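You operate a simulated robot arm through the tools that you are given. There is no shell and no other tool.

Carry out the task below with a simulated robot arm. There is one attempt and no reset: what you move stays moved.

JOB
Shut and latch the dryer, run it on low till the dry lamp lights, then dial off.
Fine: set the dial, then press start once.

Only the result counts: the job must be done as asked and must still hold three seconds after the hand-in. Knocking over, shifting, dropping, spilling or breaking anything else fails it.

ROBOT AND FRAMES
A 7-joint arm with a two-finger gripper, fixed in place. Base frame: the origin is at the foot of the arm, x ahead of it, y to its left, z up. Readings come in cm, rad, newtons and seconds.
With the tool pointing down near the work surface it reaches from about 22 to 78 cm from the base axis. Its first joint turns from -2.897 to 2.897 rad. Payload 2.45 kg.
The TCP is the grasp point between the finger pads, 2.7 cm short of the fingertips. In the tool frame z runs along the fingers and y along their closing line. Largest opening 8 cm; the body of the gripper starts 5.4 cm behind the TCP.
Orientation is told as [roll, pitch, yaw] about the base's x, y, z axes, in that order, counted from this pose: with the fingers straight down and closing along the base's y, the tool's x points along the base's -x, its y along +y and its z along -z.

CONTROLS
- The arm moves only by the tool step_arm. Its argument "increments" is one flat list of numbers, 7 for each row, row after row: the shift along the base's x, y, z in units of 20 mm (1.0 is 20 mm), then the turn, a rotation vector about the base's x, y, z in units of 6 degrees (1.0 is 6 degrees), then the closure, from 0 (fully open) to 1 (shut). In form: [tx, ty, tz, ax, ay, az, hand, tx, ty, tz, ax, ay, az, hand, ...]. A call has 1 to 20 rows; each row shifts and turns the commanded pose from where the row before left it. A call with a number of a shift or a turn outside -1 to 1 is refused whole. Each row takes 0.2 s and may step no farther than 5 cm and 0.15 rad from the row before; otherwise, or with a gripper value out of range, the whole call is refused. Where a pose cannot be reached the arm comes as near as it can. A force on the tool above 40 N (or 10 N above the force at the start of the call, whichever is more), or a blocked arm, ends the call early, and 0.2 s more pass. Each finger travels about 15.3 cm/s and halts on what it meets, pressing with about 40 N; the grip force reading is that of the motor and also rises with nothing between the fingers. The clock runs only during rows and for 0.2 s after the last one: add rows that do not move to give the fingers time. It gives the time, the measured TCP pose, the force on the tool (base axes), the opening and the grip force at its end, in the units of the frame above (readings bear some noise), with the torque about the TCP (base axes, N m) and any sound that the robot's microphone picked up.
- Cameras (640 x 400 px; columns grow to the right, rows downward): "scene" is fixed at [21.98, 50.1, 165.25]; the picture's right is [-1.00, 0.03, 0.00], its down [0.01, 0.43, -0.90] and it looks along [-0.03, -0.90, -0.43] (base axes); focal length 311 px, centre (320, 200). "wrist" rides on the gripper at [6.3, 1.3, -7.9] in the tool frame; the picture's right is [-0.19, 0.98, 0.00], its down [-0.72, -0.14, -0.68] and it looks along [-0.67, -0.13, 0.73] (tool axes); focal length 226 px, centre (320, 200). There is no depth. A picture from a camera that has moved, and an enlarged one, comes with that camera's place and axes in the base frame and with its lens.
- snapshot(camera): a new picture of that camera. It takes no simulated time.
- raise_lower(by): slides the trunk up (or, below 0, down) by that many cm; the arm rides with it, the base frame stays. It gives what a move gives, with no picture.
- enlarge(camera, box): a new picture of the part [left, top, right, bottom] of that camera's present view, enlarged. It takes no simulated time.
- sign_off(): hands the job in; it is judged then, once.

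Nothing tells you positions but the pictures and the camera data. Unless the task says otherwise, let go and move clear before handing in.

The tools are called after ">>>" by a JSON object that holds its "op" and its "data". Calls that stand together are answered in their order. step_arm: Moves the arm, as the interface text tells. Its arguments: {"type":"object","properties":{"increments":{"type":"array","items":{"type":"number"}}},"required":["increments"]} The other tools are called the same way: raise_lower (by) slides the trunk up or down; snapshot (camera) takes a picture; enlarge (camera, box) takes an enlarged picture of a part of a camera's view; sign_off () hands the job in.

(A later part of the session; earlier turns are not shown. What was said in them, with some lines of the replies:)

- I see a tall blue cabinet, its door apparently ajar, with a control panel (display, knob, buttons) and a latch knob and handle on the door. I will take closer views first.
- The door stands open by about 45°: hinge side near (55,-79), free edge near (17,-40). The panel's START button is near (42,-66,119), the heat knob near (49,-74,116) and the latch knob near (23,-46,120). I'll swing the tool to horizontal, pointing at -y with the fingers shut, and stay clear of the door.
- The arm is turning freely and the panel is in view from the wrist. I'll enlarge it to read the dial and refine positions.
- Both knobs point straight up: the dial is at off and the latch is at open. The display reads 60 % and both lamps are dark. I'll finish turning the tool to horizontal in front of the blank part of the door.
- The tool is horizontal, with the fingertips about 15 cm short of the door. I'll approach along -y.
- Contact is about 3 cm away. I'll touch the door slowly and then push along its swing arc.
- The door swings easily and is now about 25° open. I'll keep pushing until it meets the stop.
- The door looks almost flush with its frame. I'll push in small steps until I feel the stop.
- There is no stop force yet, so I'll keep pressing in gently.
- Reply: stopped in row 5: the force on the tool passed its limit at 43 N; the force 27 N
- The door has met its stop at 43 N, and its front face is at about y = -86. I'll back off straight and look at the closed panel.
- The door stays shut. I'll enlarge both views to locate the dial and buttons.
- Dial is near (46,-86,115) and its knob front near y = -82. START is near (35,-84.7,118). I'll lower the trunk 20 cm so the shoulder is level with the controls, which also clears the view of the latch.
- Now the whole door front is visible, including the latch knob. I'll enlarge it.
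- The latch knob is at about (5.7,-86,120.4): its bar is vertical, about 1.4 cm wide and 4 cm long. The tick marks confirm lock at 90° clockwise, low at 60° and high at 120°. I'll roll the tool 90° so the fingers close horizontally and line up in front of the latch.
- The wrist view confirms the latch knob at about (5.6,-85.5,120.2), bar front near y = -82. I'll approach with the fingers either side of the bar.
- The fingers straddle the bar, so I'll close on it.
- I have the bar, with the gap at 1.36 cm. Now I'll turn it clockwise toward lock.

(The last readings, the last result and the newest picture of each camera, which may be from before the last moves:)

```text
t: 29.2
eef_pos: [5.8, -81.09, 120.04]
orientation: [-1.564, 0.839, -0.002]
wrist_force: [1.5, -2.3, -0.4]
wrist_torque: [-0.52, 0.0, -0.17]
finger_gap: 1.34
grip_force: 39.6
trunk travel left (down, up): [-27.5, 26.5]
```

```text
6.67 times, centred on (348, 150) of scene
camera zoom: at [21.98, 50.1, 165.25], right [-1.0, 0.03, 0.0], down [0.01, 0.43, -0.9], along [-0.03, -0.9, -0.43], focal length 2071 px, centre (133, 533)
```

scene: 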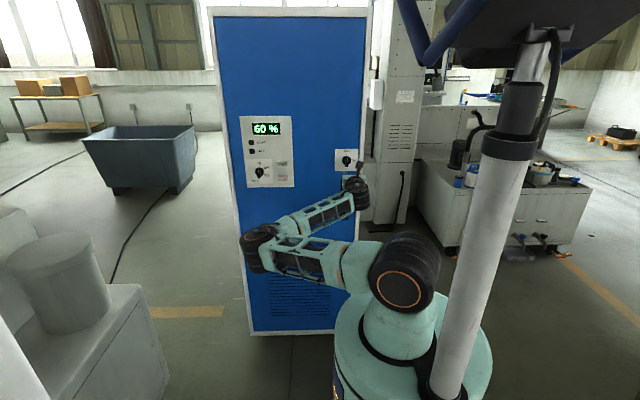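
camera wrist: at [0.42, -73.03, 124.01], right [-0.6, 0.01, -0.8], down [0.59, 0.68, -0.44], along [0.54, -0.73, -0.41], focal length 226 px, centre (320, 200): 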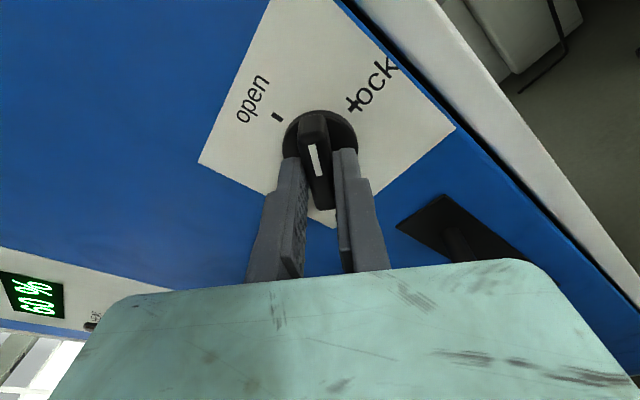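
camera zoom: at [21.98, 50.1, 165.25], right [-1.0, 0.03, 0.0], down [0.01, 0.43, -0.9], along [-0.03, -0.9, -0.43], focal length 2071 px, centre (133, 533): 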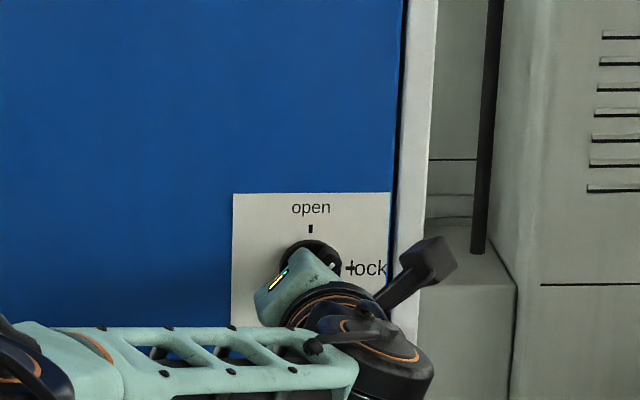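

The knob turns with the gripper and is at 42° with low forces. I'll continue to 90°.

>>> {"op": "step_arm", "data": {"increments": [0, 0, 0, 0, -1, 0, 1, 0, 0, 0, 0, -1, 0, 1, 0, 0, 0, 0, -1, 0, 1, 0, 0, 0, 0, -1, 0, 1, 0, 0, 0, 0, -1, 0, 1, 0, 0, 0, 0, -1, 0, 1, 0, 0, 0, 0, -1, 0, 1, 0, 0, 0, 0, -1, 0, 1]}}

>>> {"op": "snapshot", "data": {"camera": "wrist"}}

>>> {"op": "enlarge", "data": {"camera": "scene", "box": [300, 120, 396, 180]}}

```text
t: 31.0
eef_pos: [5.7, -81.0, 119.97]
orientation: [-1.561, -0.001, -0.002]
wrist_force: [0.4, 6.0, -6.2]
wrist_torque: [-0.36, 0.03, 0.94]
finger_gap: 1.33
grip_force: 39.6
trunk travel left (down, up): [-27.5, 26.5]
```

```text
taken
camera wrist: at [-0.82, -73.01, 118.86], right [0.19, 0.01, -0.98], down [0.72, 0.68, 0.15], along [0.67, -0.73, 0.12], focal length 226 px, centre (320, 200)
```

wrist: 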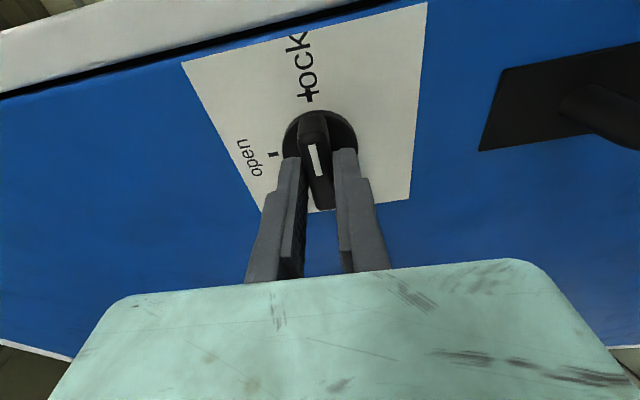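

```text
6.67 times, centred on (348, 150) of scene
camera zoom: at [21.98, 50.1, 165.25], right [-1.0, 0.03, 0.0], down [0.01, 0.43, -0.9], along [-0.03, -0.9, -0.43], focal length 2071 px, centre (133, 533)
```

zoom: 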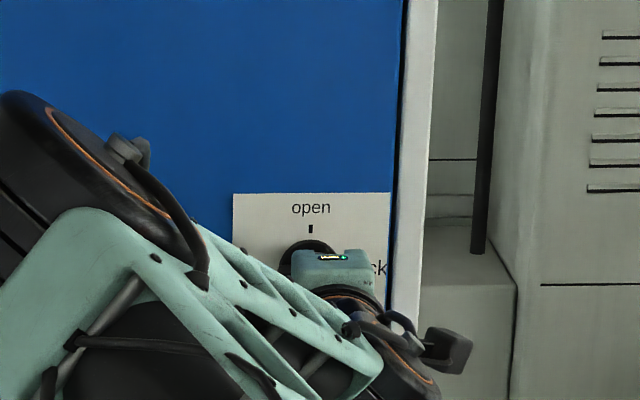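

The knob is at lock. With the grip still on, I'll pull lightly to check that the latch holds.

>>> {"op": "step_arm", "data": {"increments": [0, 0.15, 0, 0, 0, 0, 1, 0, 0.15, 0, 0, 0, 0, 1]}}

>>> {"op": "enlarge", "data": {"camera": "scene", "box": [200, 0, 400, 125]}}

```text
t: 31.6
eef_pos: [5.69, -80.83, 119.95]
orientation: [-1.563, 0.001, -0.003]
wrist_force: [2.3, -27.3, 0.6]
wrist_torque: [-0.33, -0.04, -0.29]
finger_gap: 1.36
grip_force: 40.5
trunk travel left (down, up): [-27.5, 26.5]
```

```text
3.20 times, centred on (300, 62) of scene
camera zoom: at [21.98, 50.1, 165.25], right [-1.0, 0.03, 0.0], down [0.01, 0.43, -0.9], along [-0.03, -0.9, -0.43], focal length 994 px, centre (384, 640)
```

zoom: 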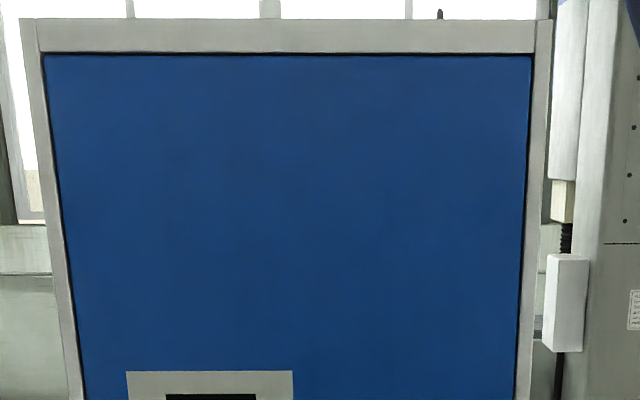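

The pull met 27 N and nothing moved, so the door is latched. I'll relax the pull, open the fingers and back away.

>>> {"op": "step_arm", "data": {"increments": [0, -0.2, 0, 0, 0, 0, 1, 0, 0, 0, 0, 0, 0, 0.5, 0, 0, 0, 0, 0, 0, 0.5, 0, 0, 0, 0, 0, 0, 0.5]}}

>>> {"op": "step_arm", "data": {"increments": [0, 0.5, 0, 0, 0, 0, 0.5, 0, 1, 0, 0, 0, 0, 0.5, 0, 1, 0, 0, 0, 0, 0.5, 0, 1, 0, 0, 0, 0, 0.5, 0, 1, 0, 0, 0, 0, 0.5, 0, 1, 0, 0, 0, 0, 0.5]}}

>>> {"op": "snapshot", "data": {"camera": "wrist"}}

>>> {"op": "snapshot", "data": {"camera": "scene"}}

```text
t: 32.6
eef_pos: [5.6, -80.84, 120.09]
orientation: [-1.562, 0.003, 0.0]
wrist_force: [0.3, 0.1, 0.0]
wrist_torque: [-0.01, -0.01, 0.0]
finger_gap: 4.03
grip_force: 0.0
trunk travel left (down, up): [-27.5, 26.5]
```

```text
t: 34.0
eef_pos: [5.79, -69.72, 120.13]
orientation: [-1.563, 0.001, -0.003]
wrist_force: [-0.2, -0.4, -0.3]
wrist_torque: [-0.03, 0.02, 0.0]
finger_gap: 4.01
grip_force: 0.1
trunk travel left (down, up): [-27.5, 26.5]
```

```text
taken
camera wrist: at [-0.78, -61.67, 118.93], right [0.19, 0.01, -0.98], down [0.72, 0.68, 0.15], along [0.67, -0.73, 0.13], focal length 226 px, centre (320, 200)
```

wrist: 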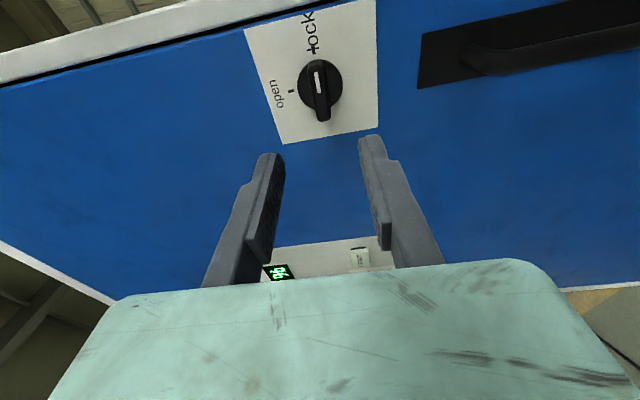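

```text
taken
```

scene: 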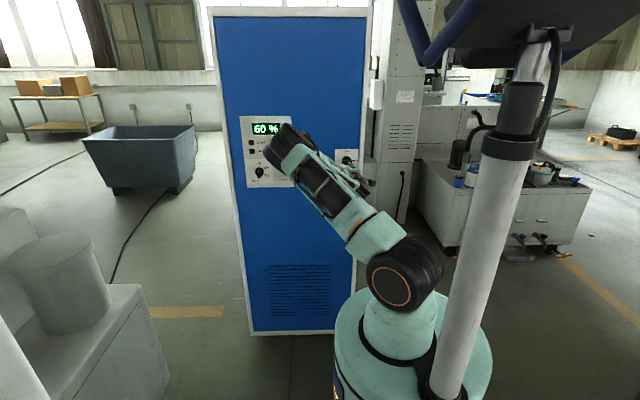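

The latch mark points at lock and the door is shut. Next I'll move in front of the heat dial near (46,-70,115) and roll the fingers back to close horizontally.

>>> {"op": "step_arm", "data": {"increments": [1, 0, -0.12, 0, 1, 0, 0.5, 1, 0, -0.12, 0, 1, 0, 0.5, 1, 0, -0.12, 0, 1, 0, 0.5, 1, 0, -0.12, 0, 1, 0, 0.5, 1, 0, -0.12, 0, 1, 0, 0.5, 1, 0, -0.12, 0, 1, 0, 0.5, 1, 0, -0.12, 0, 1, 0, 0.5, 1, 0, -0.12, 0, 1, 0, 0.5, 1, 0, -0.12, 0, 1, 0, 0.5, 1, 0, -0.12, 0, 1, 0, 0.5]}}

>>> {"op": "step_arm", "data": {"increments": [1, 0, -0.12, 0, 1, 0, 0.5, 1, 0, -0.12, 0, 1, 0, 0.5, 1, 0, -0.12, 0, 1, 0, 0.5, 1, 0, -0.12, 0, 1, 0, 0.5, 1, 0, -0.12, 0, 1, 0, 0.5, 1, 0, -0.12, 0, 0, 0, 0.5, 1, 0, -0.12, 0, 0, 0, 0.5, 1, 0, -0.12, 0, 0, 0, 0.5, 1, 0, -0.12, 0, 0, 0, 0.5, 1, 0, -0.12, 0, 0, 0, 0.5]}}

>>> {"op": "snapshot", "data": {"camera": "wrist"}}

>>> {"op": "snapshot", "data": {"camera": "scene"}}

```text
t: 36.2
eef_pos: [25.61, -70.0, 117.66]
orientation: [-1.566, 1.049, -0.005]
wrist_force: [0.1, -0.5, 0.8]
wrist_torque: [-0.01, 0.02, 0.01]
finger_gap: 4.0
grip_force: 0.1
trunk travel left (down, up): [-27.5, 26.5]
```

```text
t: 38.4
eef_pos: [45.72, -69.67, 115.3]
orientation: [-2.939, 1.569, -1.376]
wrist_force: [0.2, 0.4, -0.2]
wrist_torque: [0.02, -0.05, 0.04]
finger_gap: 4.0
grip_force: 0.1
trunk travel left (down, up): [-27.5, 26.5]
```

```text
taken
camera wrist: at [44.26, -61.67, 121.71], right [-0.98, 0.01, -0.19], down [0.15, 0.68, -0.72], along [0.13, -0.73, -0.67], focal length 226 px, centre (320, 200)
```

wrist: 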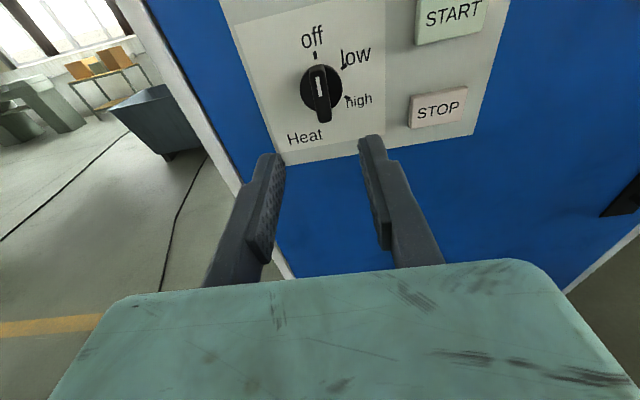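

```text
taken
```

scene: 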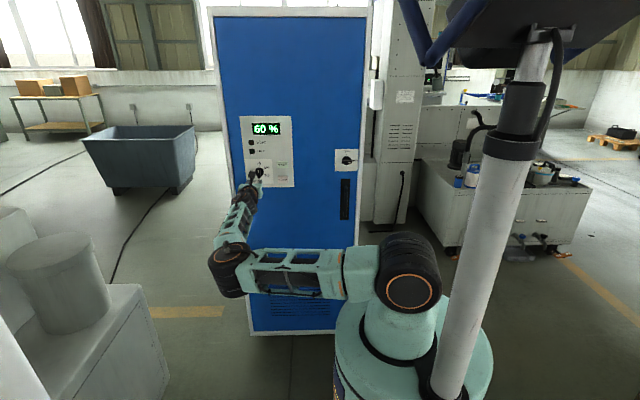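

The elbow still has bend to spare. The dial axis is at about (45.6, 114.9). I'll approach in the same way.

>>> {"op": "step_arm", "data": {"increments": [0, -1, -0.1, 0, 0, 0, 0.5, 0, -1, -0.1, 0, 0, 0, 0.5, 0, -1, 0, 0, 0, 0, 0.5, 0, -0.7, 0, 0, 0, 0, 0.5]}}

>>> {"op": "snapshot", "data": {"camera": "wrist"}}

>>> {"op": "snapshot", "data": {"camera": "scene"}}

```text
t: 39.4
eef_pos: [45.92, -77.46, 115.01]
orientation: [2.399, 1.569, -2.323]
wrist_force: [0.1, 0.4, 0.1]
wrist_torque: [0.0, 0.02, 0.03]
finger_gap: 4.01
grip_force: 0.0
trunk travel left (down, up): [-27.5, 26.5]
```

```text
taken
camera wrist: at [44.58, -69.39, 121.31], right [-0.98, 0.01, -0.19], down [0.15, 0.68, -0.72], along [0.13, -0.73, -0.67], focal length 226 px, centre (320, 200)
```

wrist: 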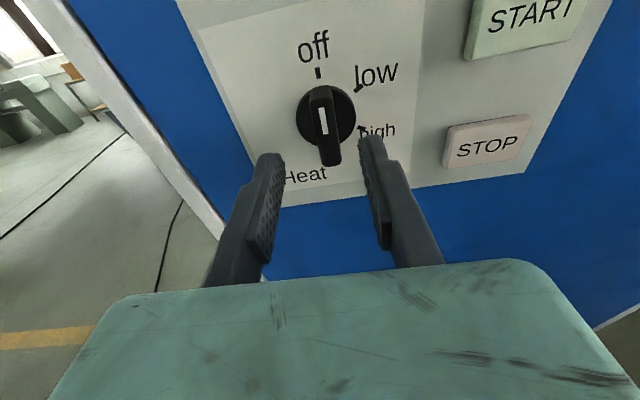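

```text
taken
```

scene: 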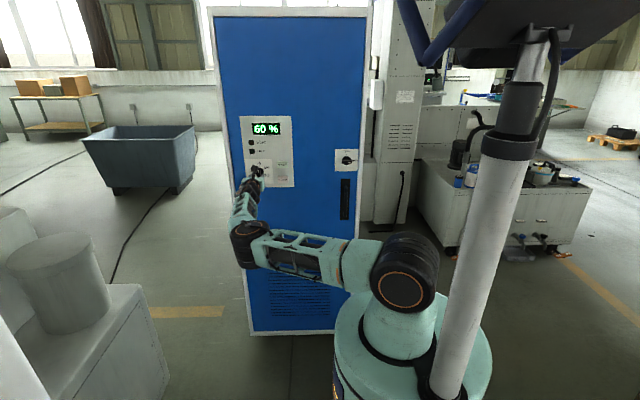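

>>> {"op": "step_arm", "data": {"increments": [-0.16, -0.9, 0, 0, 0, 0, 0.5, 0, -0.9, 0, 0, 0, 0, 0.5]}}

>>> {"op": "snapshot", "data": {"camera": "wrist"}}

```text
t: 40.0
eef_pos: [45.47, -81.15, 114.83]
orientation: [2.5, 1.569, -2.223]
wrist_force: [-1.0, 0.4, 1.3]
wrist_torque: [-0.05, -0.02, 0.01]
finger_gap: 4.03
grip_force: 0.1
trunk travel left (down, up): [-27.5, 26.5]
```

```text
taken
camera wrist: at [44.16, -73.01, 121.23], right [-0.98, 0.01, -0.19], down [0.15, 0.68, -0.72], along [0.12, -0.73, -0.67], focal length 226 px, centre (320, 200)
```

wrist: 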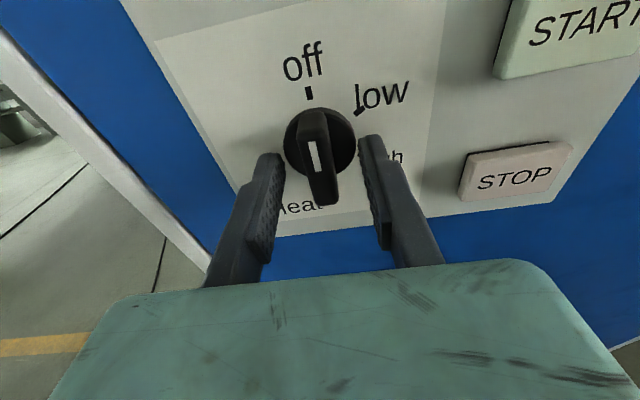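

The pose is reached and the fingers straddle the dial's bar. I'll close on it.

>>> {"op": "step_arm", "data": {"increments": [0, 0, 0, 0, 0, 0, 0.7, 0, 0, 0, 0, 0, 0, 1, 0, 0, 0, 0, 0, 0, 1, 0, 0, 0, 0, 0, 0, 1]}}

>>> {"op": "snapshot", "data": {"camera": "wrist"}}

```text
t: 41.0
eef_pos: [45.43, -81.07, 114.92]
orientation: [2.647, 1.57, -2.075]
wrist_force: [-2.3, -3.2, 0.3]
wrist_torque: [-0.28, -0.03, 0.1]
finger_gap: 1.33
grip_force: 40.0
trunk travel left (down, up): [-27.5, 26.5]
```

```text
taken
camera wrist: at [44.15, -72.98, 121.26], right [-0.98, 0.01, -0.19], down [0.15, 0.68, -0.72], along [0.12, -0.73, -0.67], focal length 226 px, centre (320, 200)
```

wrist: 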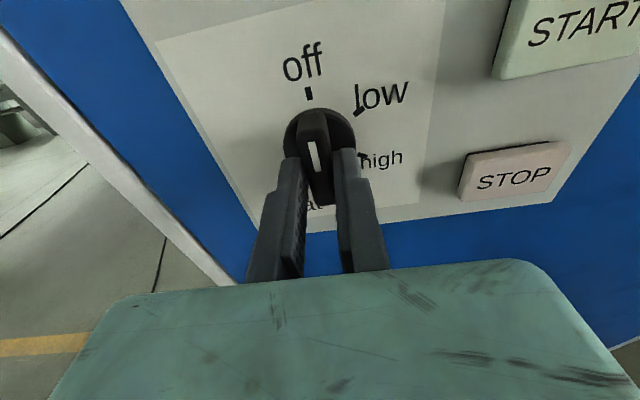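

The grip is good. I'll turn the dial 60° clockwise to low.

>>> {"op": "step_arm", "data": {"increments": [0, 0, 0, 0, -1, 0, 1, 0, 0, 0, 0, -1, 0, 1, 0, 0, 0, 0, -1, 0, 1, 0, 0, 0, 0, -1, 0, 1, 0, 0, 0, 0, -1, 0, 1, 0, 0, 0, 0, -1, 0, 1, 0, 0, 0, 0, -1, 0, 1, 0, 0, 0, 0, -1, 0, 1, 0, 0, 0, 0, -1, 0, 1, 0, 0, 0, 0, -1, 0, 1]}}

>>> {"op": "snapshot", "data": {"camera": "wrist"}}

>>> {"op": "snapshot", "data": {"camera": "scene"}}

```text
t: 42.7
eef_pos: [45.57, -81.03, 114.87]
orientation: [-1.565, 0.828, 0.0]
wrist_force: [5.6, -14.1, 1.5]
wrist_torque: [-0.56, -0.02, -0.42]
finger_gap: 1.36
grip_force: 40.0
trunk travel left (down, up): [-27.5, 26.5]
stopped in row 8: the force on the tool passed its limit at 41 N (the readings are from after the stop); the commanded pose is now the measured one
```

```text
taken
camera wrist: at [40.21, -72.95, 118.8], right [-0.59, 0.01, -0.81], down [0.59, 0.68, -0.43], along [0.55, -0.73, -0.41], focal length 226 px, centre (320, 200)
```

wrist: 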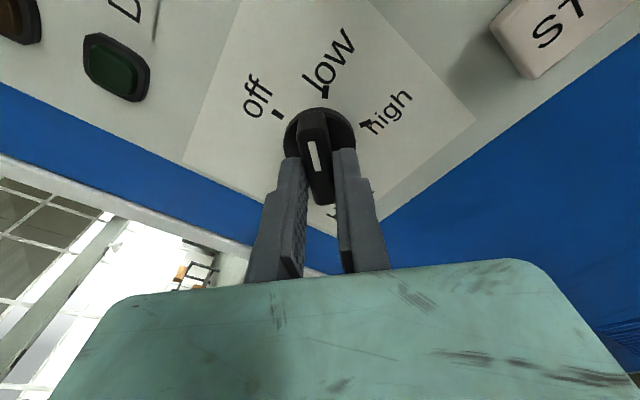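

```text
taken
```

scene: 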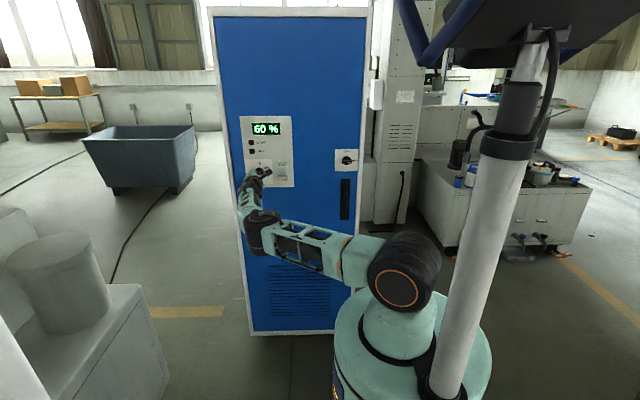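

The motion stopped at about 43° from a build-up of side force, which is now relaxed. I'll continue the remaining 17° gently.

>>> {"op": "step_arm", "data": {"increments": [0, 0, 0, 0, -0.5, 0, 1, 0, 0, 0, 0, -0.5, 0, 1, 0, 0, 0, 0, -0.5, 0, 1, 0, 0, 0, 0, -0.5, 0, 1, 0, 0, 0, 0, -0.5, 0, 1, 0, 0, 0, 0, -0.4, 0, 1]}}

>>> {"op": "snapshot", "data": {"camera": "wrist"}}

```text
t: 44.1
eef_pos: [45.53, -81.08, 114.93]
orientation: [-1.565, 0.524, -0.002]
wrist_force: [3.7, -11.5, 0.6]
wrist_torque: [-0.29, -0.01, -0.14]
finger_gap: 1.35
grip_force: 40.0
trunk travel left (down, up): [-27.5, 26.5]
```

```text
taken
camera wrist: at [39.32, -72.94, 117.09], right [-0.32, 0.01, -0.95], down [0.7, 0.68, -0.23], along [0.64, -0.73, -0.22], focal length 226 px, centre (320, 200)
```

wrist: 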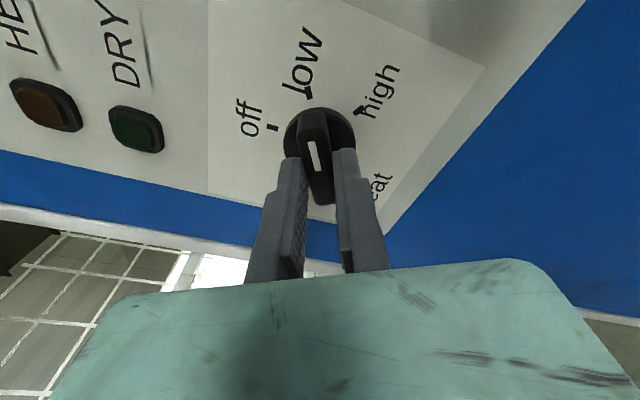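

The mark now lines up with the low tick. I'll release and back off.

>>> {"op": "step_arm", "data": {"increments": [0, 0, 0, 0, 0, 0, 0.5, 0, 0, 0, 0, 0, 0, 0.5, 0, 0, 0, 0, 0, 0, 0.5]}}

>>> {"op": "step_arm", "data": {"increments": [0, 0.5, 0, 0, 0, 0, 0.5, 0, 1, 0, 0, 0, 0, 0.5, 0, 1, 0, 0, 0, 0, 0.5, 0, 1, 0, 0, 0, 0, 0.5, 0, 1, 0, 0, 0, 0, 0.5]}}

>>> {"op": "snapshot", "data": {"camera": "wrist"}}

>>> {"op": "enlarge", "data": {"camera": "scene", "box": [232, 100, 312, 200]}}

```text
t: 44.9
eef_pos: [45.55, -81.03, 115.03]
orientation: [-1.564, 0.523, -0.002]
wrist_force: [0.1, -0.4, 1.0]
wrist_torque: [0.01, -0.02, -0.01]
finger_gap: 4.02
grip_force: 0.0
trunk travel left (down, up): [-27.5, 26.5]
```

```text
t: 46.1
eef_pos: [45.72, -71.75, 115.03]
orientation: [-1.567, 0.523, -0.001]
wrist_force: [0.6, -0.6, 0.2]
wrist_torque: [-0.01, 0.01, -0.02]
finger_gap: 4.02
grip_force: 0.0
trunk travel left (down, up): [-27.5, 26.5]
```

```text
taken
camera wrist: at [39.48, -63.73, 117.1], right [-0.32, 0.0, -0.95], down [0.7, 0.68, -0.23], along [0.64, -0.73, -0.22], focal length 226 px, centre (320, 200)
```

wrist: 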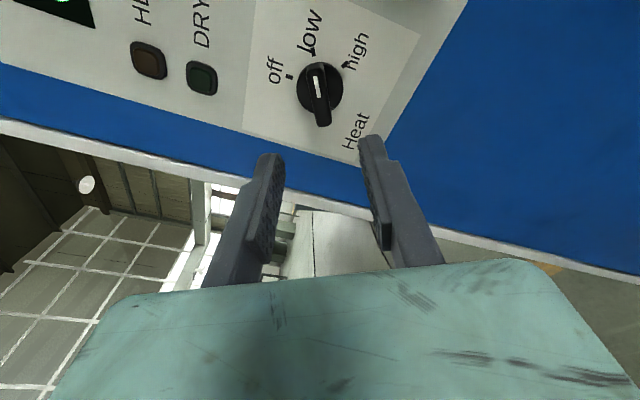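

```text
4.00 times, centred on (272, 150) of scene
camera zoom: at [21.98, 50.1, 165.25], right [-1.0, 0.03, 0.0], down [0.01, 0.43, -0.9], along [-0.03, -0.9, -0.43], focal length 1242 px, centre (512, 400)
```

zoom: 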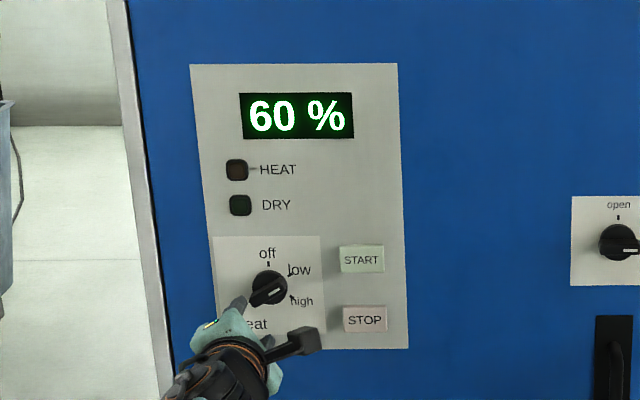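

The dial is at low, so START is next, near (34.8, 118.8). I'll close the fingers and line up in front of it.

>>> {"op": "step_arm", "data": {"increments": [-0.91, 0, 0.315, 0, 0, 0, 1, -0.91, 0, 0.315, 0, 0, 0, 1, -0.91, 0, 0.315, 0, 0, 0, 1, -0.91, 0, 0.315, 0, 0, 0, 1, -0.91, 0, 0.315, 0, 0, 0, 1, -0.91, 0, 0.315, 0, 0, 0, 1]}}

>>> {"op": "snapshot", "data": {"camera": "wrist"}}

>>> {"op": "enlarge", "data": {"camera": "scene", "box": [232, 100, 312, 200]}}

```text
t: 47.5
eef_pos: [34.72, -71.91, 118.7]
orientation: [-1.565, 0.522, -0.002]
wrist_force: [0.0, -0.7, -0.3]
wrist_torque: [-0.02, -0.02, 0.0]
finger_gap: 0.0
grip_force: 30.1
trunk travel left (down, up): [-27.5, 26.5]
```

```text
taken
camera wrist: at [28.38, -63.88, 120.89], right [-0.32, 0.01, -0.95], down [0.7, 0.68, -0.23], along [0.64, -0.73, -0.22], focal length 226 px, centre (320, 200)
```

wrist: 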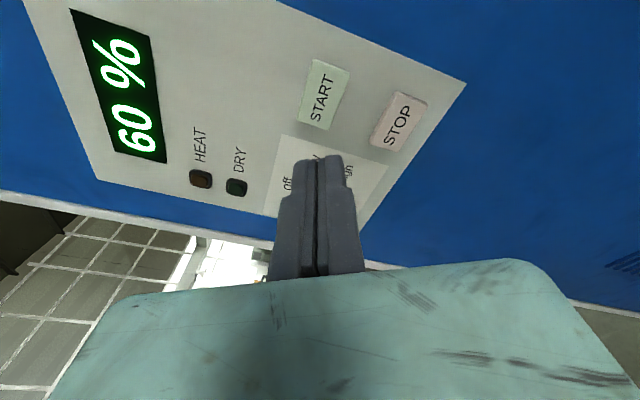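

```text
4.00 times, centred on (272, 150) of scene
camera zoom: at [21.98, 50.1, 165.25], right [-1.0, 0.03, 0.0], down [0.01, 0.43, -0.9], along [-0.03, -0.9, -0.43], focal length 1242 px, centre (512, 400)
```

zoom: 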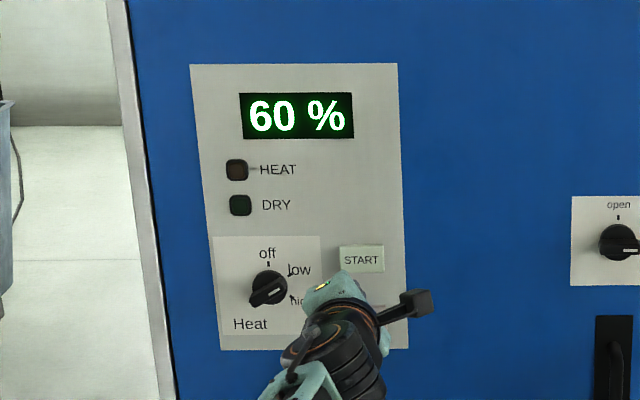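

The wrist view puts START at about (34.6,118.4), so the fingertips are aligned. I'll move close, then press slowly in one stroke.

>>> {"op": "step_arm", "data": {"increments": [0, -1, -0.1, 0, 0, 0, 1, 0, -1, 0, 0, 0, 0, 1, 0, -1, 0, 0, 0, 0, 1, 0, -0.8, 0, 0, 0, 0, 1]}}

>>> {"op": "snapshot", "data": {"camera": "wrist"}}

```text
t: 48.5
eef_pos: [34.48, -79.51, 118.61]
orientation: [-1.565, 0.523, -0.004]
wrist_force: [-0.9, -0.2, -0.5]
wrist_torque: [0.01, 0.03, 0.0]
finger_gap: 0.0
grip_force: 29.7
trunk travel left (down, up): [-27.5, 26.5]
```

```text
taken
camera wrist: at [28.25, -71.6, 120.79], right [-0.32, 0.01, -0.95], down [0.7, 0.68, -0.23], along [0.64, -0.73, -0.22], focal length 226 px, centre (320, 200)
```

wrist: 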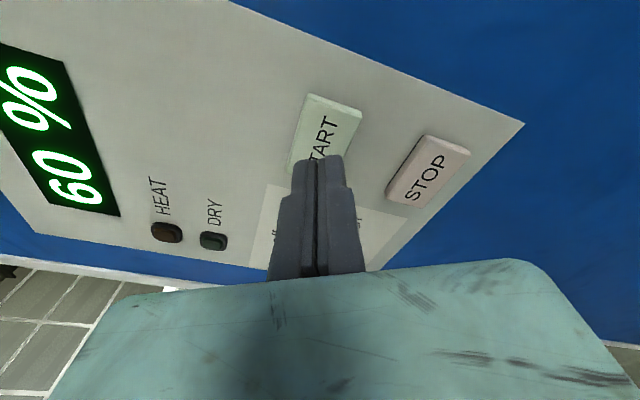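

>>> {"op": "step_arm", "data": {"increments": [0, -0.2, 0, 0, 0, 0, 1, 0, -0.2, 0, 0, 0, 0, 1, 0, -0.2, 0, 0, 0, 0, 1, 0, -0.15, 0, 0, 0, 0, 1, 0, -0.1, 0, 0, 0, 0, 1, 0, -0.1, 0, 0, 0, 0, 1, 0, -0.1, 0, 0, 0, 0, 1, 0, -0.1, 0, 0, 0, 0, 1, 0, -0.1, 0, 0, 0, 0, 1, 0, -0.1, 0, 0, 0, 0, 1]}}

>>> {"op": "snapshot", "data": {"camera": "wrist"}}

>>> {"op": "enlarge", "data": {"camera": "scene", "box": [232, 100, 312, 200]}}

```text
t: 50.7
eef_pos: [34.53, -82.11, 118.64]
orientation: [-1.566, 0.522, -0.004]
wrist_force: [0.0, 0.4, -0.3]
wrist_torque: [0.01, 0.0, -0.01]
finger_gap: 0.03
grip_force: 29.6
trunk travel left (down, up): [-27.5, 26.5]
```

```text
taken
camera wrist: at [28.31, -74.12, 120.78], right [-0.32, 0.01, -0.95], down [0.7, 0.68, -0.23], along [0.64, -0.73, -0.22], focal length 226 px, centre (320, 200)
```

wrist: 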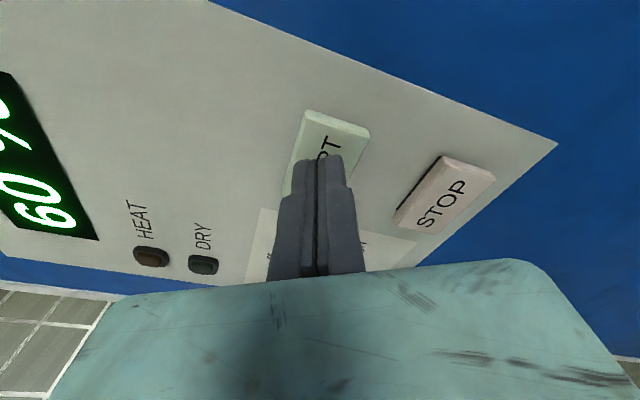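

```text
4.00 times, centred on (272, 150) of scene
camera zoom: at [21.98, 50.1, 165.25], right [-1.0, 0.03, 0.0], down [0.01, 0.43, -0.9], along [-0.03, -0.9, -0.43], focal length 1242 px, centre (512, 400)
```

zoom: 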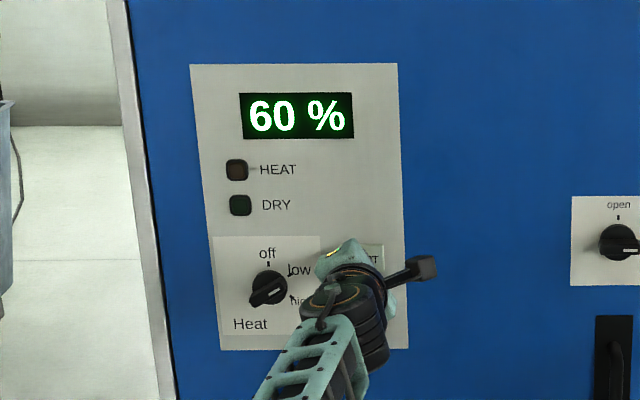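

Not touching yet. I'll continue slowly until there is a response or a force.

>>> {"op": "step_arm", "data": {"increments": [0, -0.1, 0, 0, 0, 0, 1, 0, -0.1, 0, 0, 0, 0, 1, 0, -0.1, 0, 0, 0, 0, 1, 0, -0.1, 0, 0, 0, 0, 1]}}

>>> {"op": "enlarge", "data": {"camera": "scene", "box": [232, 100, 312, 200]}}

```text
t: 51.7
eef_pos: [34.51, -82.56, 118.55]
orientation: [-1.568, 0.522, -0.004]
wrist_force: [-5.3, 31.0, -9.0]
wrist_torque: [0.11, 0.0, -0.1]
finger_gap: 0.59
grip_force: 29.7
trunk travel left (down, up): [-27.5, 26.5]
heard: click
```

```text
4.00 times, centred on (272, 150) of scene
camera zoom: at [21.98, 50.1, 165.25], right [-1.0, 0.03, 0.0], down [0.01, 0.43, -0.9], along [-0.03, -0.9, -0.43], focal length 1242 px, centre (512, 400)
```

zoom: 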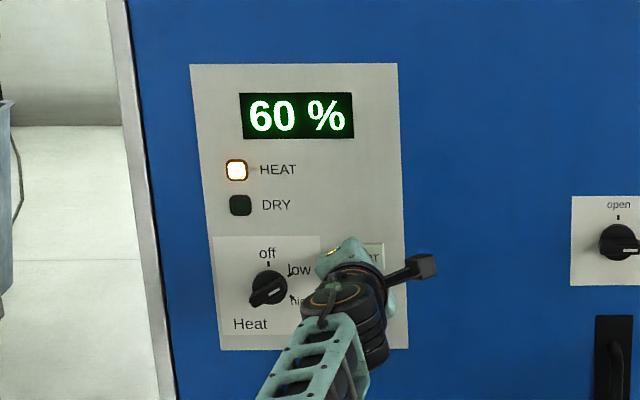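

There was a click and the HEAT lamp lit, so the dryer is running. I'll back straight off and return to in front of the dial.

>>> {"op": "step_arm", "data": {"increments": [0, 0.6, 0, 0, 0, 0, 1, 0, 1, 0, 0, 0, 0, 1, 0, 1, 0, 0, 0, 0, 1, 0, 1, 0, 0, 0, 0, 1, 0, 1, 0, 0, 0, 0, 1]}}

>>> {"op": "step_arm", "data": {"increments": [0.92, 0, -0.31, 0, 0, 0, 0.5, 0.92, 0, -0.31, 0, 0, 0, 0.5, 0.92, 0, -0.31, 0, 0, 0, 0.5, 0.92, 0, -0.31, 0, 0, 0, 0.5, 0.92, 0, -0.31, 0, 0, 0, 0.5, 0.92, 0, -0.31, 0, 0, 0, 0.5]}}

>>> {"op": "enlarge", "data": {"camera": "scene", "box": [232, 100, 312, 200]}}

>>> {"op": "snapshot", "data": {"camera": "wrist"}}

```text
t: 52.9
eef_pos: [34.5, -73.78, 118.65]
orientation: [-1.566, 0.522, -0.004]
wrist_force: [0.2, -0.4, 0.3]
wrist_torque: [0.07, 0.02, -0.01]
finger_gap: 0.01
grip_force: 29.5
trunk travel left (down, up): [-27.5, 26.5]
```

```text
t: 54.3
eef_pos: [45.56, -73.81, 114.93]
orientation: [-1.564, 0.522, -0.004]
wrist_force: [-0.4, 0.8, -0.2]
wrist_torque: [-0.01, 0.0, 0.01]
finger_gap: 4.01
grip_force: 0.0
trunk travel left (down, up): [-27.5, 26.5]
```

```text
4.00 times, centred on (272, 150) of scene
camera zoom: at [21.98, 50.1, 165.25], right [-1.0, 0.03, 0.0], down [0.01, 0.43, -0.9], along [-0.03, -0.9, -0.43], focal length 1242 px, centre (512, 400)
```

zoom: 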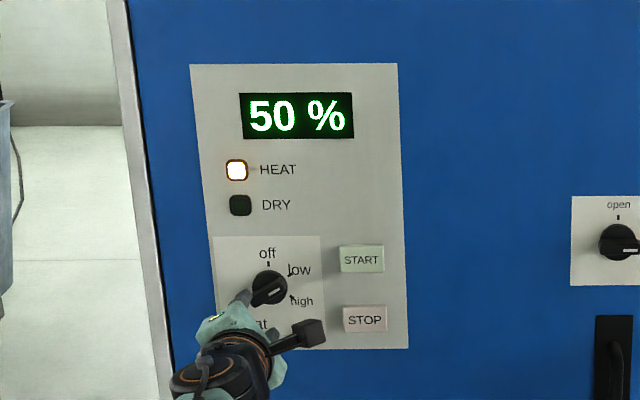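

```text
taken
camera wrist: at [39.31, -65.74, 117.07], right [-0.32, 0.01, -0.95], down [0.7, 0.68, -0.23], along [0.64, -0.73, -0.22], focal length 226 px, centre (320, 200)
```

wrist: 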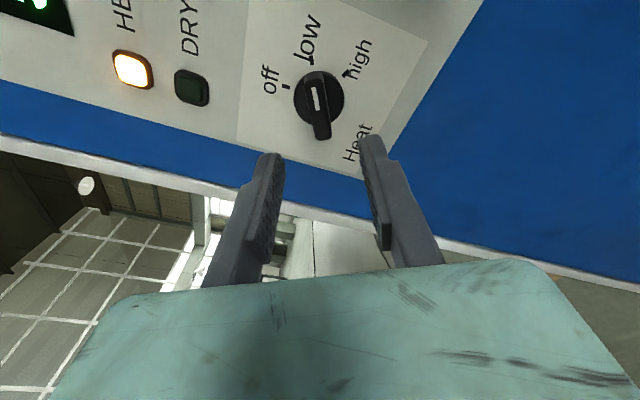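

The display has dropped to 50 % and HEAT is on. I'll pre-position the open fingers around the dial bar without touching it while it dries.

>>> {"op": "step_arm", "data": {"increments": [0, -1, 0, 0, 0, 0, 0.5, 0, -1, 0, 0, 0, 0, 0.5, 0, -0.8, 0, 0, 0, 0, 0.5, 0, -0.8, 0, 0, 0, 0, 0.5]}}

>>> {"op": "snapshot", "data": {"camera": "wrist"}}

>>> {"op": "enlarge", "data": {"camera": "scene", "box": [232, 100, 312, 200]}}

```text
t: 55.3
eef_pos: [45.57, -81.1, 114.7]
orientation: [-1.566, 0.523, -0.003]
wrist_force: [-0.9, 0.7, 0.3]
wrist_torque: [0.02, 0.01, 0.01]
finger_gap: 4.01
grip_force: 0.0
trunk travel left (down, up): [-27.5, 26.5]
```

```text
taken
camera wrist: at [39.31, -73.02, 116.95], right [-0.32, 0.01, -0.95], down [0.7, 0.68, -0.23], along [0.64, -0.73, -0.22], focal length 226 px, centre (320, 200)
```

wrist: 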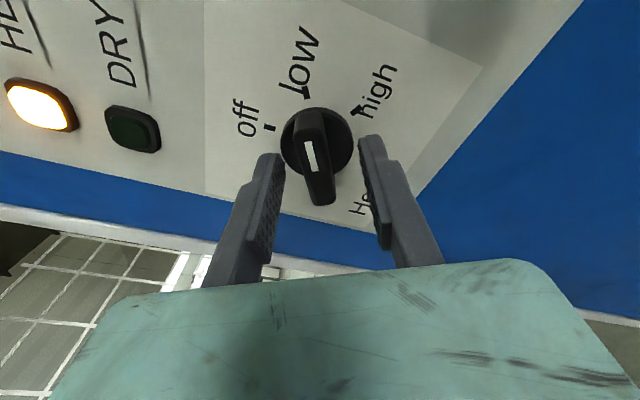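

```text
4.00 times, centred on (272, 150) of scene
camera zoom: at [21.98, 50.1, 165.25], right [-1.0, 0.03, 0.0], down [0.01, 0.43, -0.9], along [-0.03, -0.9, -0.43], focal length 1242 px, centre (512, 400)
```

zoom: 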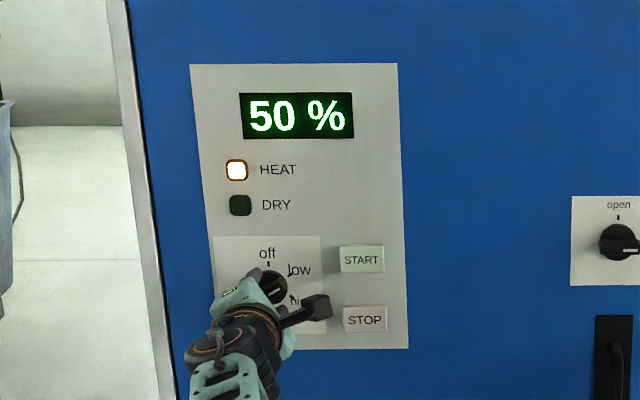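

The fingers are around the dial without touching it, and both lamps are visible. I'll wait in short pieces.

>>> {"op": "step_arm", "data": {"increments": [0, 0, 0, 0, 0, 0, 0.5, 0, 0, 0, 0, 0, 0, 0.5, 0, 0, 0, 0, 0, 0, 0.5, 0, 0, 0, 0, 0, 0, 0.5, 0, 0, 0, 0, 0, 0, 0.5, 0, 0, 0, 0, 0, 0, 0.5, 0, 0, 0, 0, 0, 0, 0.5, 0, 0, 0, 0, 0, 0, 0.5, 0, 0, 0, 0, 0, 0, 0.5, 0, 0, 0, 0, 0, 0, 0.5, 0, 0, 0, 0, 0, 0, 0.5, 0, 0, 0, 0, 0, 0, 0.5, 0, 0, 0, 0, 0, 0, 0.5, 0, 0, 0, 0, 0, 0, 0.5, 0, 0, 0, 0, 0, 0, 0.5]}}

>>> {"op": "enlarge", "data": {"camera": "scene", "box": [232, 100, 312, 200]}}

```text
t: 58.5
eef_pos: [45.58, -80.98, 114.79]
orientation: [-1.565, 0.523, 0.0]
wrist_force: [-0.2, 0.8, 1.0]
wrist_torque: [0.04, -0.02, 0.0]
finger_gap: 4.0
grip_force: 0.1
trunk travel left (down, up): [-27.5, 26.5]
```

```text
4.00 times, centred on (272, 150) of scene
camera zoom: at [21.98, 50.1, 165.25], right [-1.0, 0.03, 0.0], down [0.01, 0.43, -0.9], along [-0.03, -0.9, -0.43], focal length 1242 px, centre (512, 400)
```

zoom: 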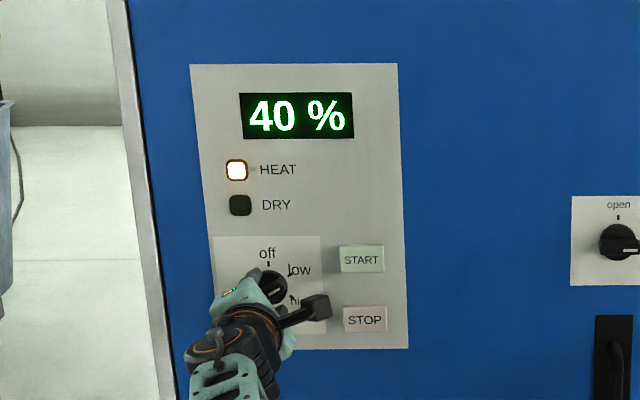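

The display is at 40 %. I'll keep waiting.

>>> {"op": "step_arm", "data": {"increments": [0, 0, 0, 0, 0, 0, 0.5, 0, 0, 0, 0, 0, 0, 0.5, 0, 0, 0, 0, 0, 0, 0.5, 0, 0, 0, 0, 0, 0, 0.5, 0, 0, 0, 0, 0, 0, 0.5, 0, 0, 0, 0, 0, 0, 0.5, 0, 0, 0, 0, 0, 0, 0.5, 0, 0, 0, 0, 0, 0, 0.5, 0, 0, 0, 0, 0, 0, 0.5, 0, 0, 0, 0, 0, 0, 0.5, 0, 0, 0, 0, 0, 0, 0.5, 0, 0, 0, 0, 0, 0, 0.5, 0, 0, 0, 0, 0, 0, 0.5, 0, 0, 0, 0, 0, 0, 0.5, 0, 0, 0, 0, 0, 0, 0.5]}}

>>> {"op": "enlarge", "data": {"camera": "scene", "box": [232, 100, 312, 200]}}

```text
t: 61.7
eef_pos: [45.58, -81.01, 114.78]
orientation: [-1.565, 0.521, -0.001]
wrist_force: [1.0, 1.0, 0.0]
wrist_torque: [0.0, 0.02, 0.02]
finger_gap: 3.98
grip_force: 0.1
trunk travel left (down, up): [-27.5, 26.5]
```

```text
4.00 times, centred on (272, 150) of scene
camera zoom: at [21.98, 50.1, 165.25], right [-1.0, 0.03, 0.0], down [0.01, 0.43, -0.9], along [-0.03, -0.9, -0.43], focal length 1242 px, centre (512, 400)
```

zoom: 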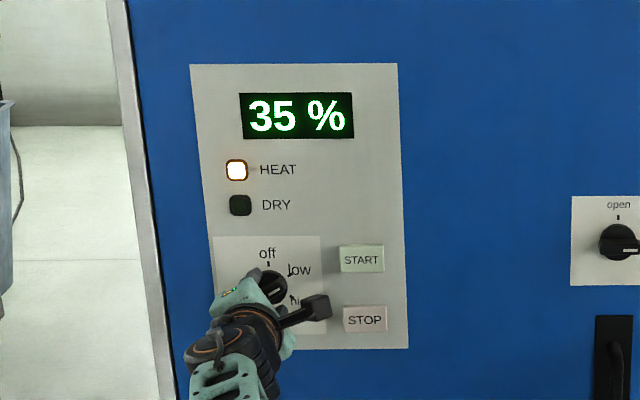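

It is falling about 2–3 % per second. I'll wait more.

>>> {"op": "step_arm", "data": {"increments": [0, 0, 0, 0, 0, 0, 0.5, 0, 0, 0, 0, 0, 0, 0.5, 0, 0, 0, 0, 0, 0, 0.5, 0, 0, 0, 0, 0, 0, 0.5, 0, 0, 0, 0, 0, 0, 0.5, 0, 0, 0, 0, 0, 0, 0.5, 0, 0, 0, 0, 0, 0, 0.5, 0, 0, 0, 0, 0, 0, 0.5, 0, 0, 0, 0, 0, 0, 0.5, 0, 0, 0, 0, 0, 0, 0.5, 0, 0, 0, 0, 0, 0, 0.5, 0, 0, 0, 0, 0, 0, 0.5, 0, 0, 0, 0, 0, 0, 0.5, 0, 0, 0, 0, 0, 0, 0.5, 0, 0, 0, 0, 0, 0, 0.5]}}

>>> {"op": "enlarge", "data": {"camera": "scene", "box": [232, 100, 312, 200]}}

```text
t: 64.9
eef_pos: [45.59, -80.97, 114.79]
orientation: [-1.566, 0.523, -0.003]
wrist_force: [0.2, -0.9, 0.2]
wrist_torque: [0.0, -0.01, -0.03]
finger_gap: 4.01
grip_force: 0.1
trunk travel left (down, up): [-27.5, 26.5]
```

```text
4.00 times, centred on (272, 150) of scene
camera zoom: at [21.98, 50.1, 165.25], right [-1.0, 0.03, 0.0], down [0.01, 0.43, -0.9], along [-0.03, -0.9, -0.43], focal length 1242 px, centre (512, 400)
```

zoom: 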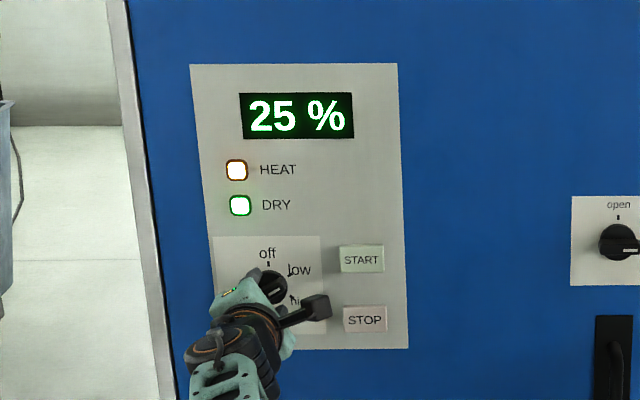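

The DRY lamp is lit. I'll grip the dial and turn it back to off.

>>> {"op": "step_arm", "data": {"increments": [0, 0, 0, 0, 0, 0, 0.8, 0, 0, 0, 0, 0, 0, 1, 0, 0, 0, 0, 0, 0, 1, 0, 0, 0, 0, 1, 0, 1, 0, 0, 0, 0, 1, 0, 1, 0, 0, 0, 0, 1, 0, 1, 0, 0, 0, 0, 1, 0, 1, 0, 0, 0, 0, 1, 0, 1, 0, 0, 0, 0, 1, 0, 1, 0, 0, 0, 0, 1, 0, 1, 0, 0, 0, 0, 1, 0, 1, 0, 0, 0, 0, 1, 0, 1, 0, 0, 0, 0, 1, 0, 1, 0, 0, 0, 0, 0, 0, 1]}}

>>> {"op": "snapshot", "data": {"camera": "wrist"}}

>>> {"op": "enlarge", "data": {"camera": "scene", "box": [232, 100, 312, 200]}}

```text
t: 67.9
eef_pos: [45.62, -81.09, 114.79]
orientation: [2.929, 1.569, -1.792]
wrist_force: [0.0, -8.5, 5.2]
wrist_torque: [-0.42, 0.0, 0.1]
finger_gap: 1.33
grip_force: 39.7
trunk travel left (down, up): [-27.5, 26.5]
```

```text
taken
camera wrist: at [44.13, -72.96, 121.16], right [-0.98, 0.01, -0.19], down [0.15, 0.68, -0.72], along [0.13, -0.73, -0.67], focal length 226 px, centre (320, 200)
```

wrist: 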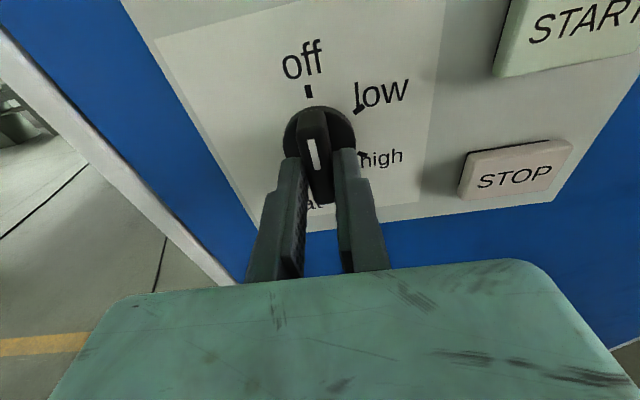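

```text
4.00 times, centred on (272, 150) of scene
camera zoom: at [21.98, 50.1, 165.25], right [-1.0, 0.03, 0.0], down [0.01, 0.43, -0.9], along [-0.03, -0.9, -0.43], focal length 1242 px, centre (512, 400)
```

zoom: 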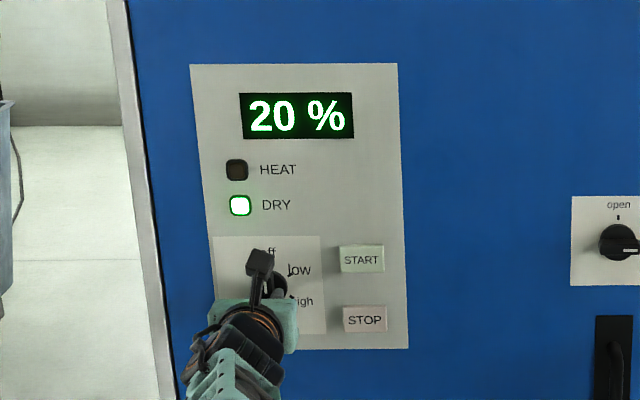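

The dial mark is at off, HEAT is dark and DRY is lit. I'll release and back away.

>>> {"op": "step_arm", "data": {"increments": [0, 0, 0, 0, 0, 0, 0.5, 0, 0, 0, 0, 0, 0, 0.5, 0, 0, 0, 0, 0, 0, 0.5]}}

>>> {"op": "step_arm", "data": {"increments": [0, 0.5, 0, 0, 0, 0, 0.5, 0, 1, 0, 0, 0, 0, 0.5, 0, 1, 0, 0, 0, 0, 0.5, 0, 1, 0, 0, 0, 0, 0.5, 0, 1, 0, 0, 0, 0, 0.5, 0, 1, 0, 0, 0, 0, 0.5, 0, 1, 0, 0, 0, 0, 0.5, 0, 1, 0, 0, 0, 0, 0.5]}}

>>> {"op": "enlarge", "data": {"camera": "scene", "box": [232, 100, 392, 200]}}

>>> {"op": "snapshot", "data": {"camera": "wrist"}}

>>> {"op": "snapshot", "data": {"camera": "scene"}}

```text
t: 68.7
eef_pos: [45.76, -81.04, 114.91]
orientation: [-2.625, 1.569, -1.06]
wrist_force: [-0.1, 0.0, 0.7]
wrist_torque: [0.03, 0.01, 0.05]
finger_gap: 4.0
grip_force: 0.1
trunk travel left (down, up): [-27.5, 26.5]
```

```text
t: 70.5
eef_pos: [45.66, -65.83, 114.82]
orientation: [-2.847, 1.571, -1.282]
wrist_force: [-0.4, 0.2, 0.5]
wrist_torque: [0.01, 0.0, 0.01]
finger_gap: 4.02
grip_force: 0.1
trunk travel left (down, up): [-27.5, 26.5]
```

```text
4.00 times, centred on (312, 150) of scene
camera zoom: at [21.98, 50.1, 165.25], right [-1.0, 0.03, 0.0], down [0.01, 0.43, -0.9], along [-0.03, -0.9, -0.43], focal length 1242 px, centre (352, 400)
```

zoom: 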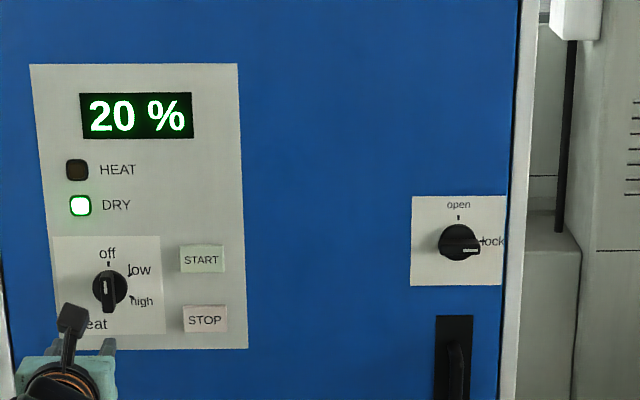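

```text
taken
camera wrist: at [44.33, -57.82, 121.13], right [-0.98, 0.01, -0.19], down [0.15, 0.68, -0.72], along [0.13, -0.73, -0.67], focal length 226 px, centre (320, 200)
```

wrist: 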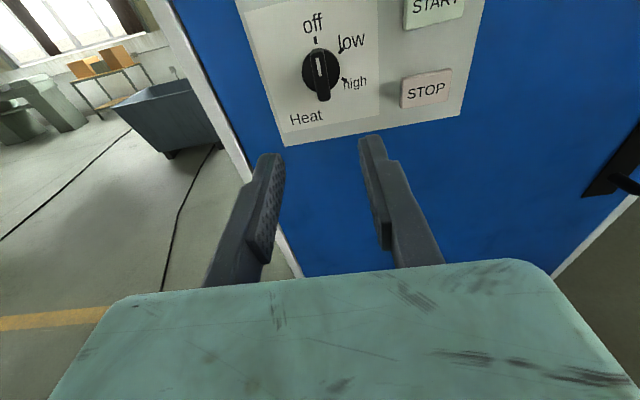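

```text
taken
```

scene: 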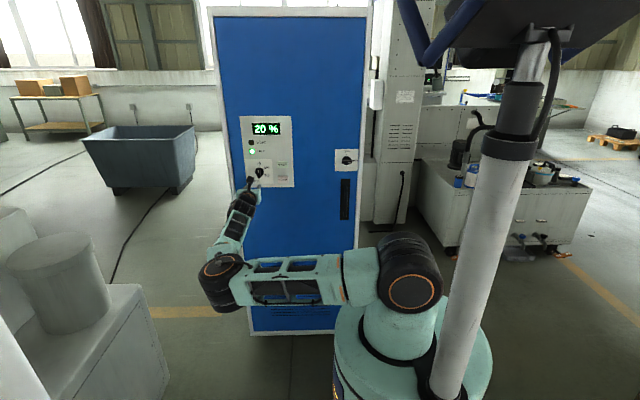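

The door is shut with the latch at lock, the dial is at off, HEAT is dark, DRY is lit, and the gripper is clear. I'll hand in.

>>> {"op": "sign_off", "data": {}}

```text
The job is handed in.
```

The dryer is shut and latched, has run on low until the DRY lamp lit, and its dial is back at off. I've handed the job in; no verdict has come back.

- **Door:** I pushed it closed until it met its stop, then turned the latch 90° to lock. A light pull afterwards met 27 N and the door did not move.
- **Drying:** I set the dial to low and pressed START once. It clicked and the HEAT lamp came on. The display fell from 60 % to 25 %, and the DRY lamp was lit when I checked at that point.
- **Off:** I turned the dial back to off. HEAT went dark, DRY stayed lit and the display read 20 %.

The first turn of the dial stopped partway because the force limit tripped, and I finished it slowly to the low mark. The gripper has let go and is about 15 cm clear of the dial. I saw nothing else moved or knocked.
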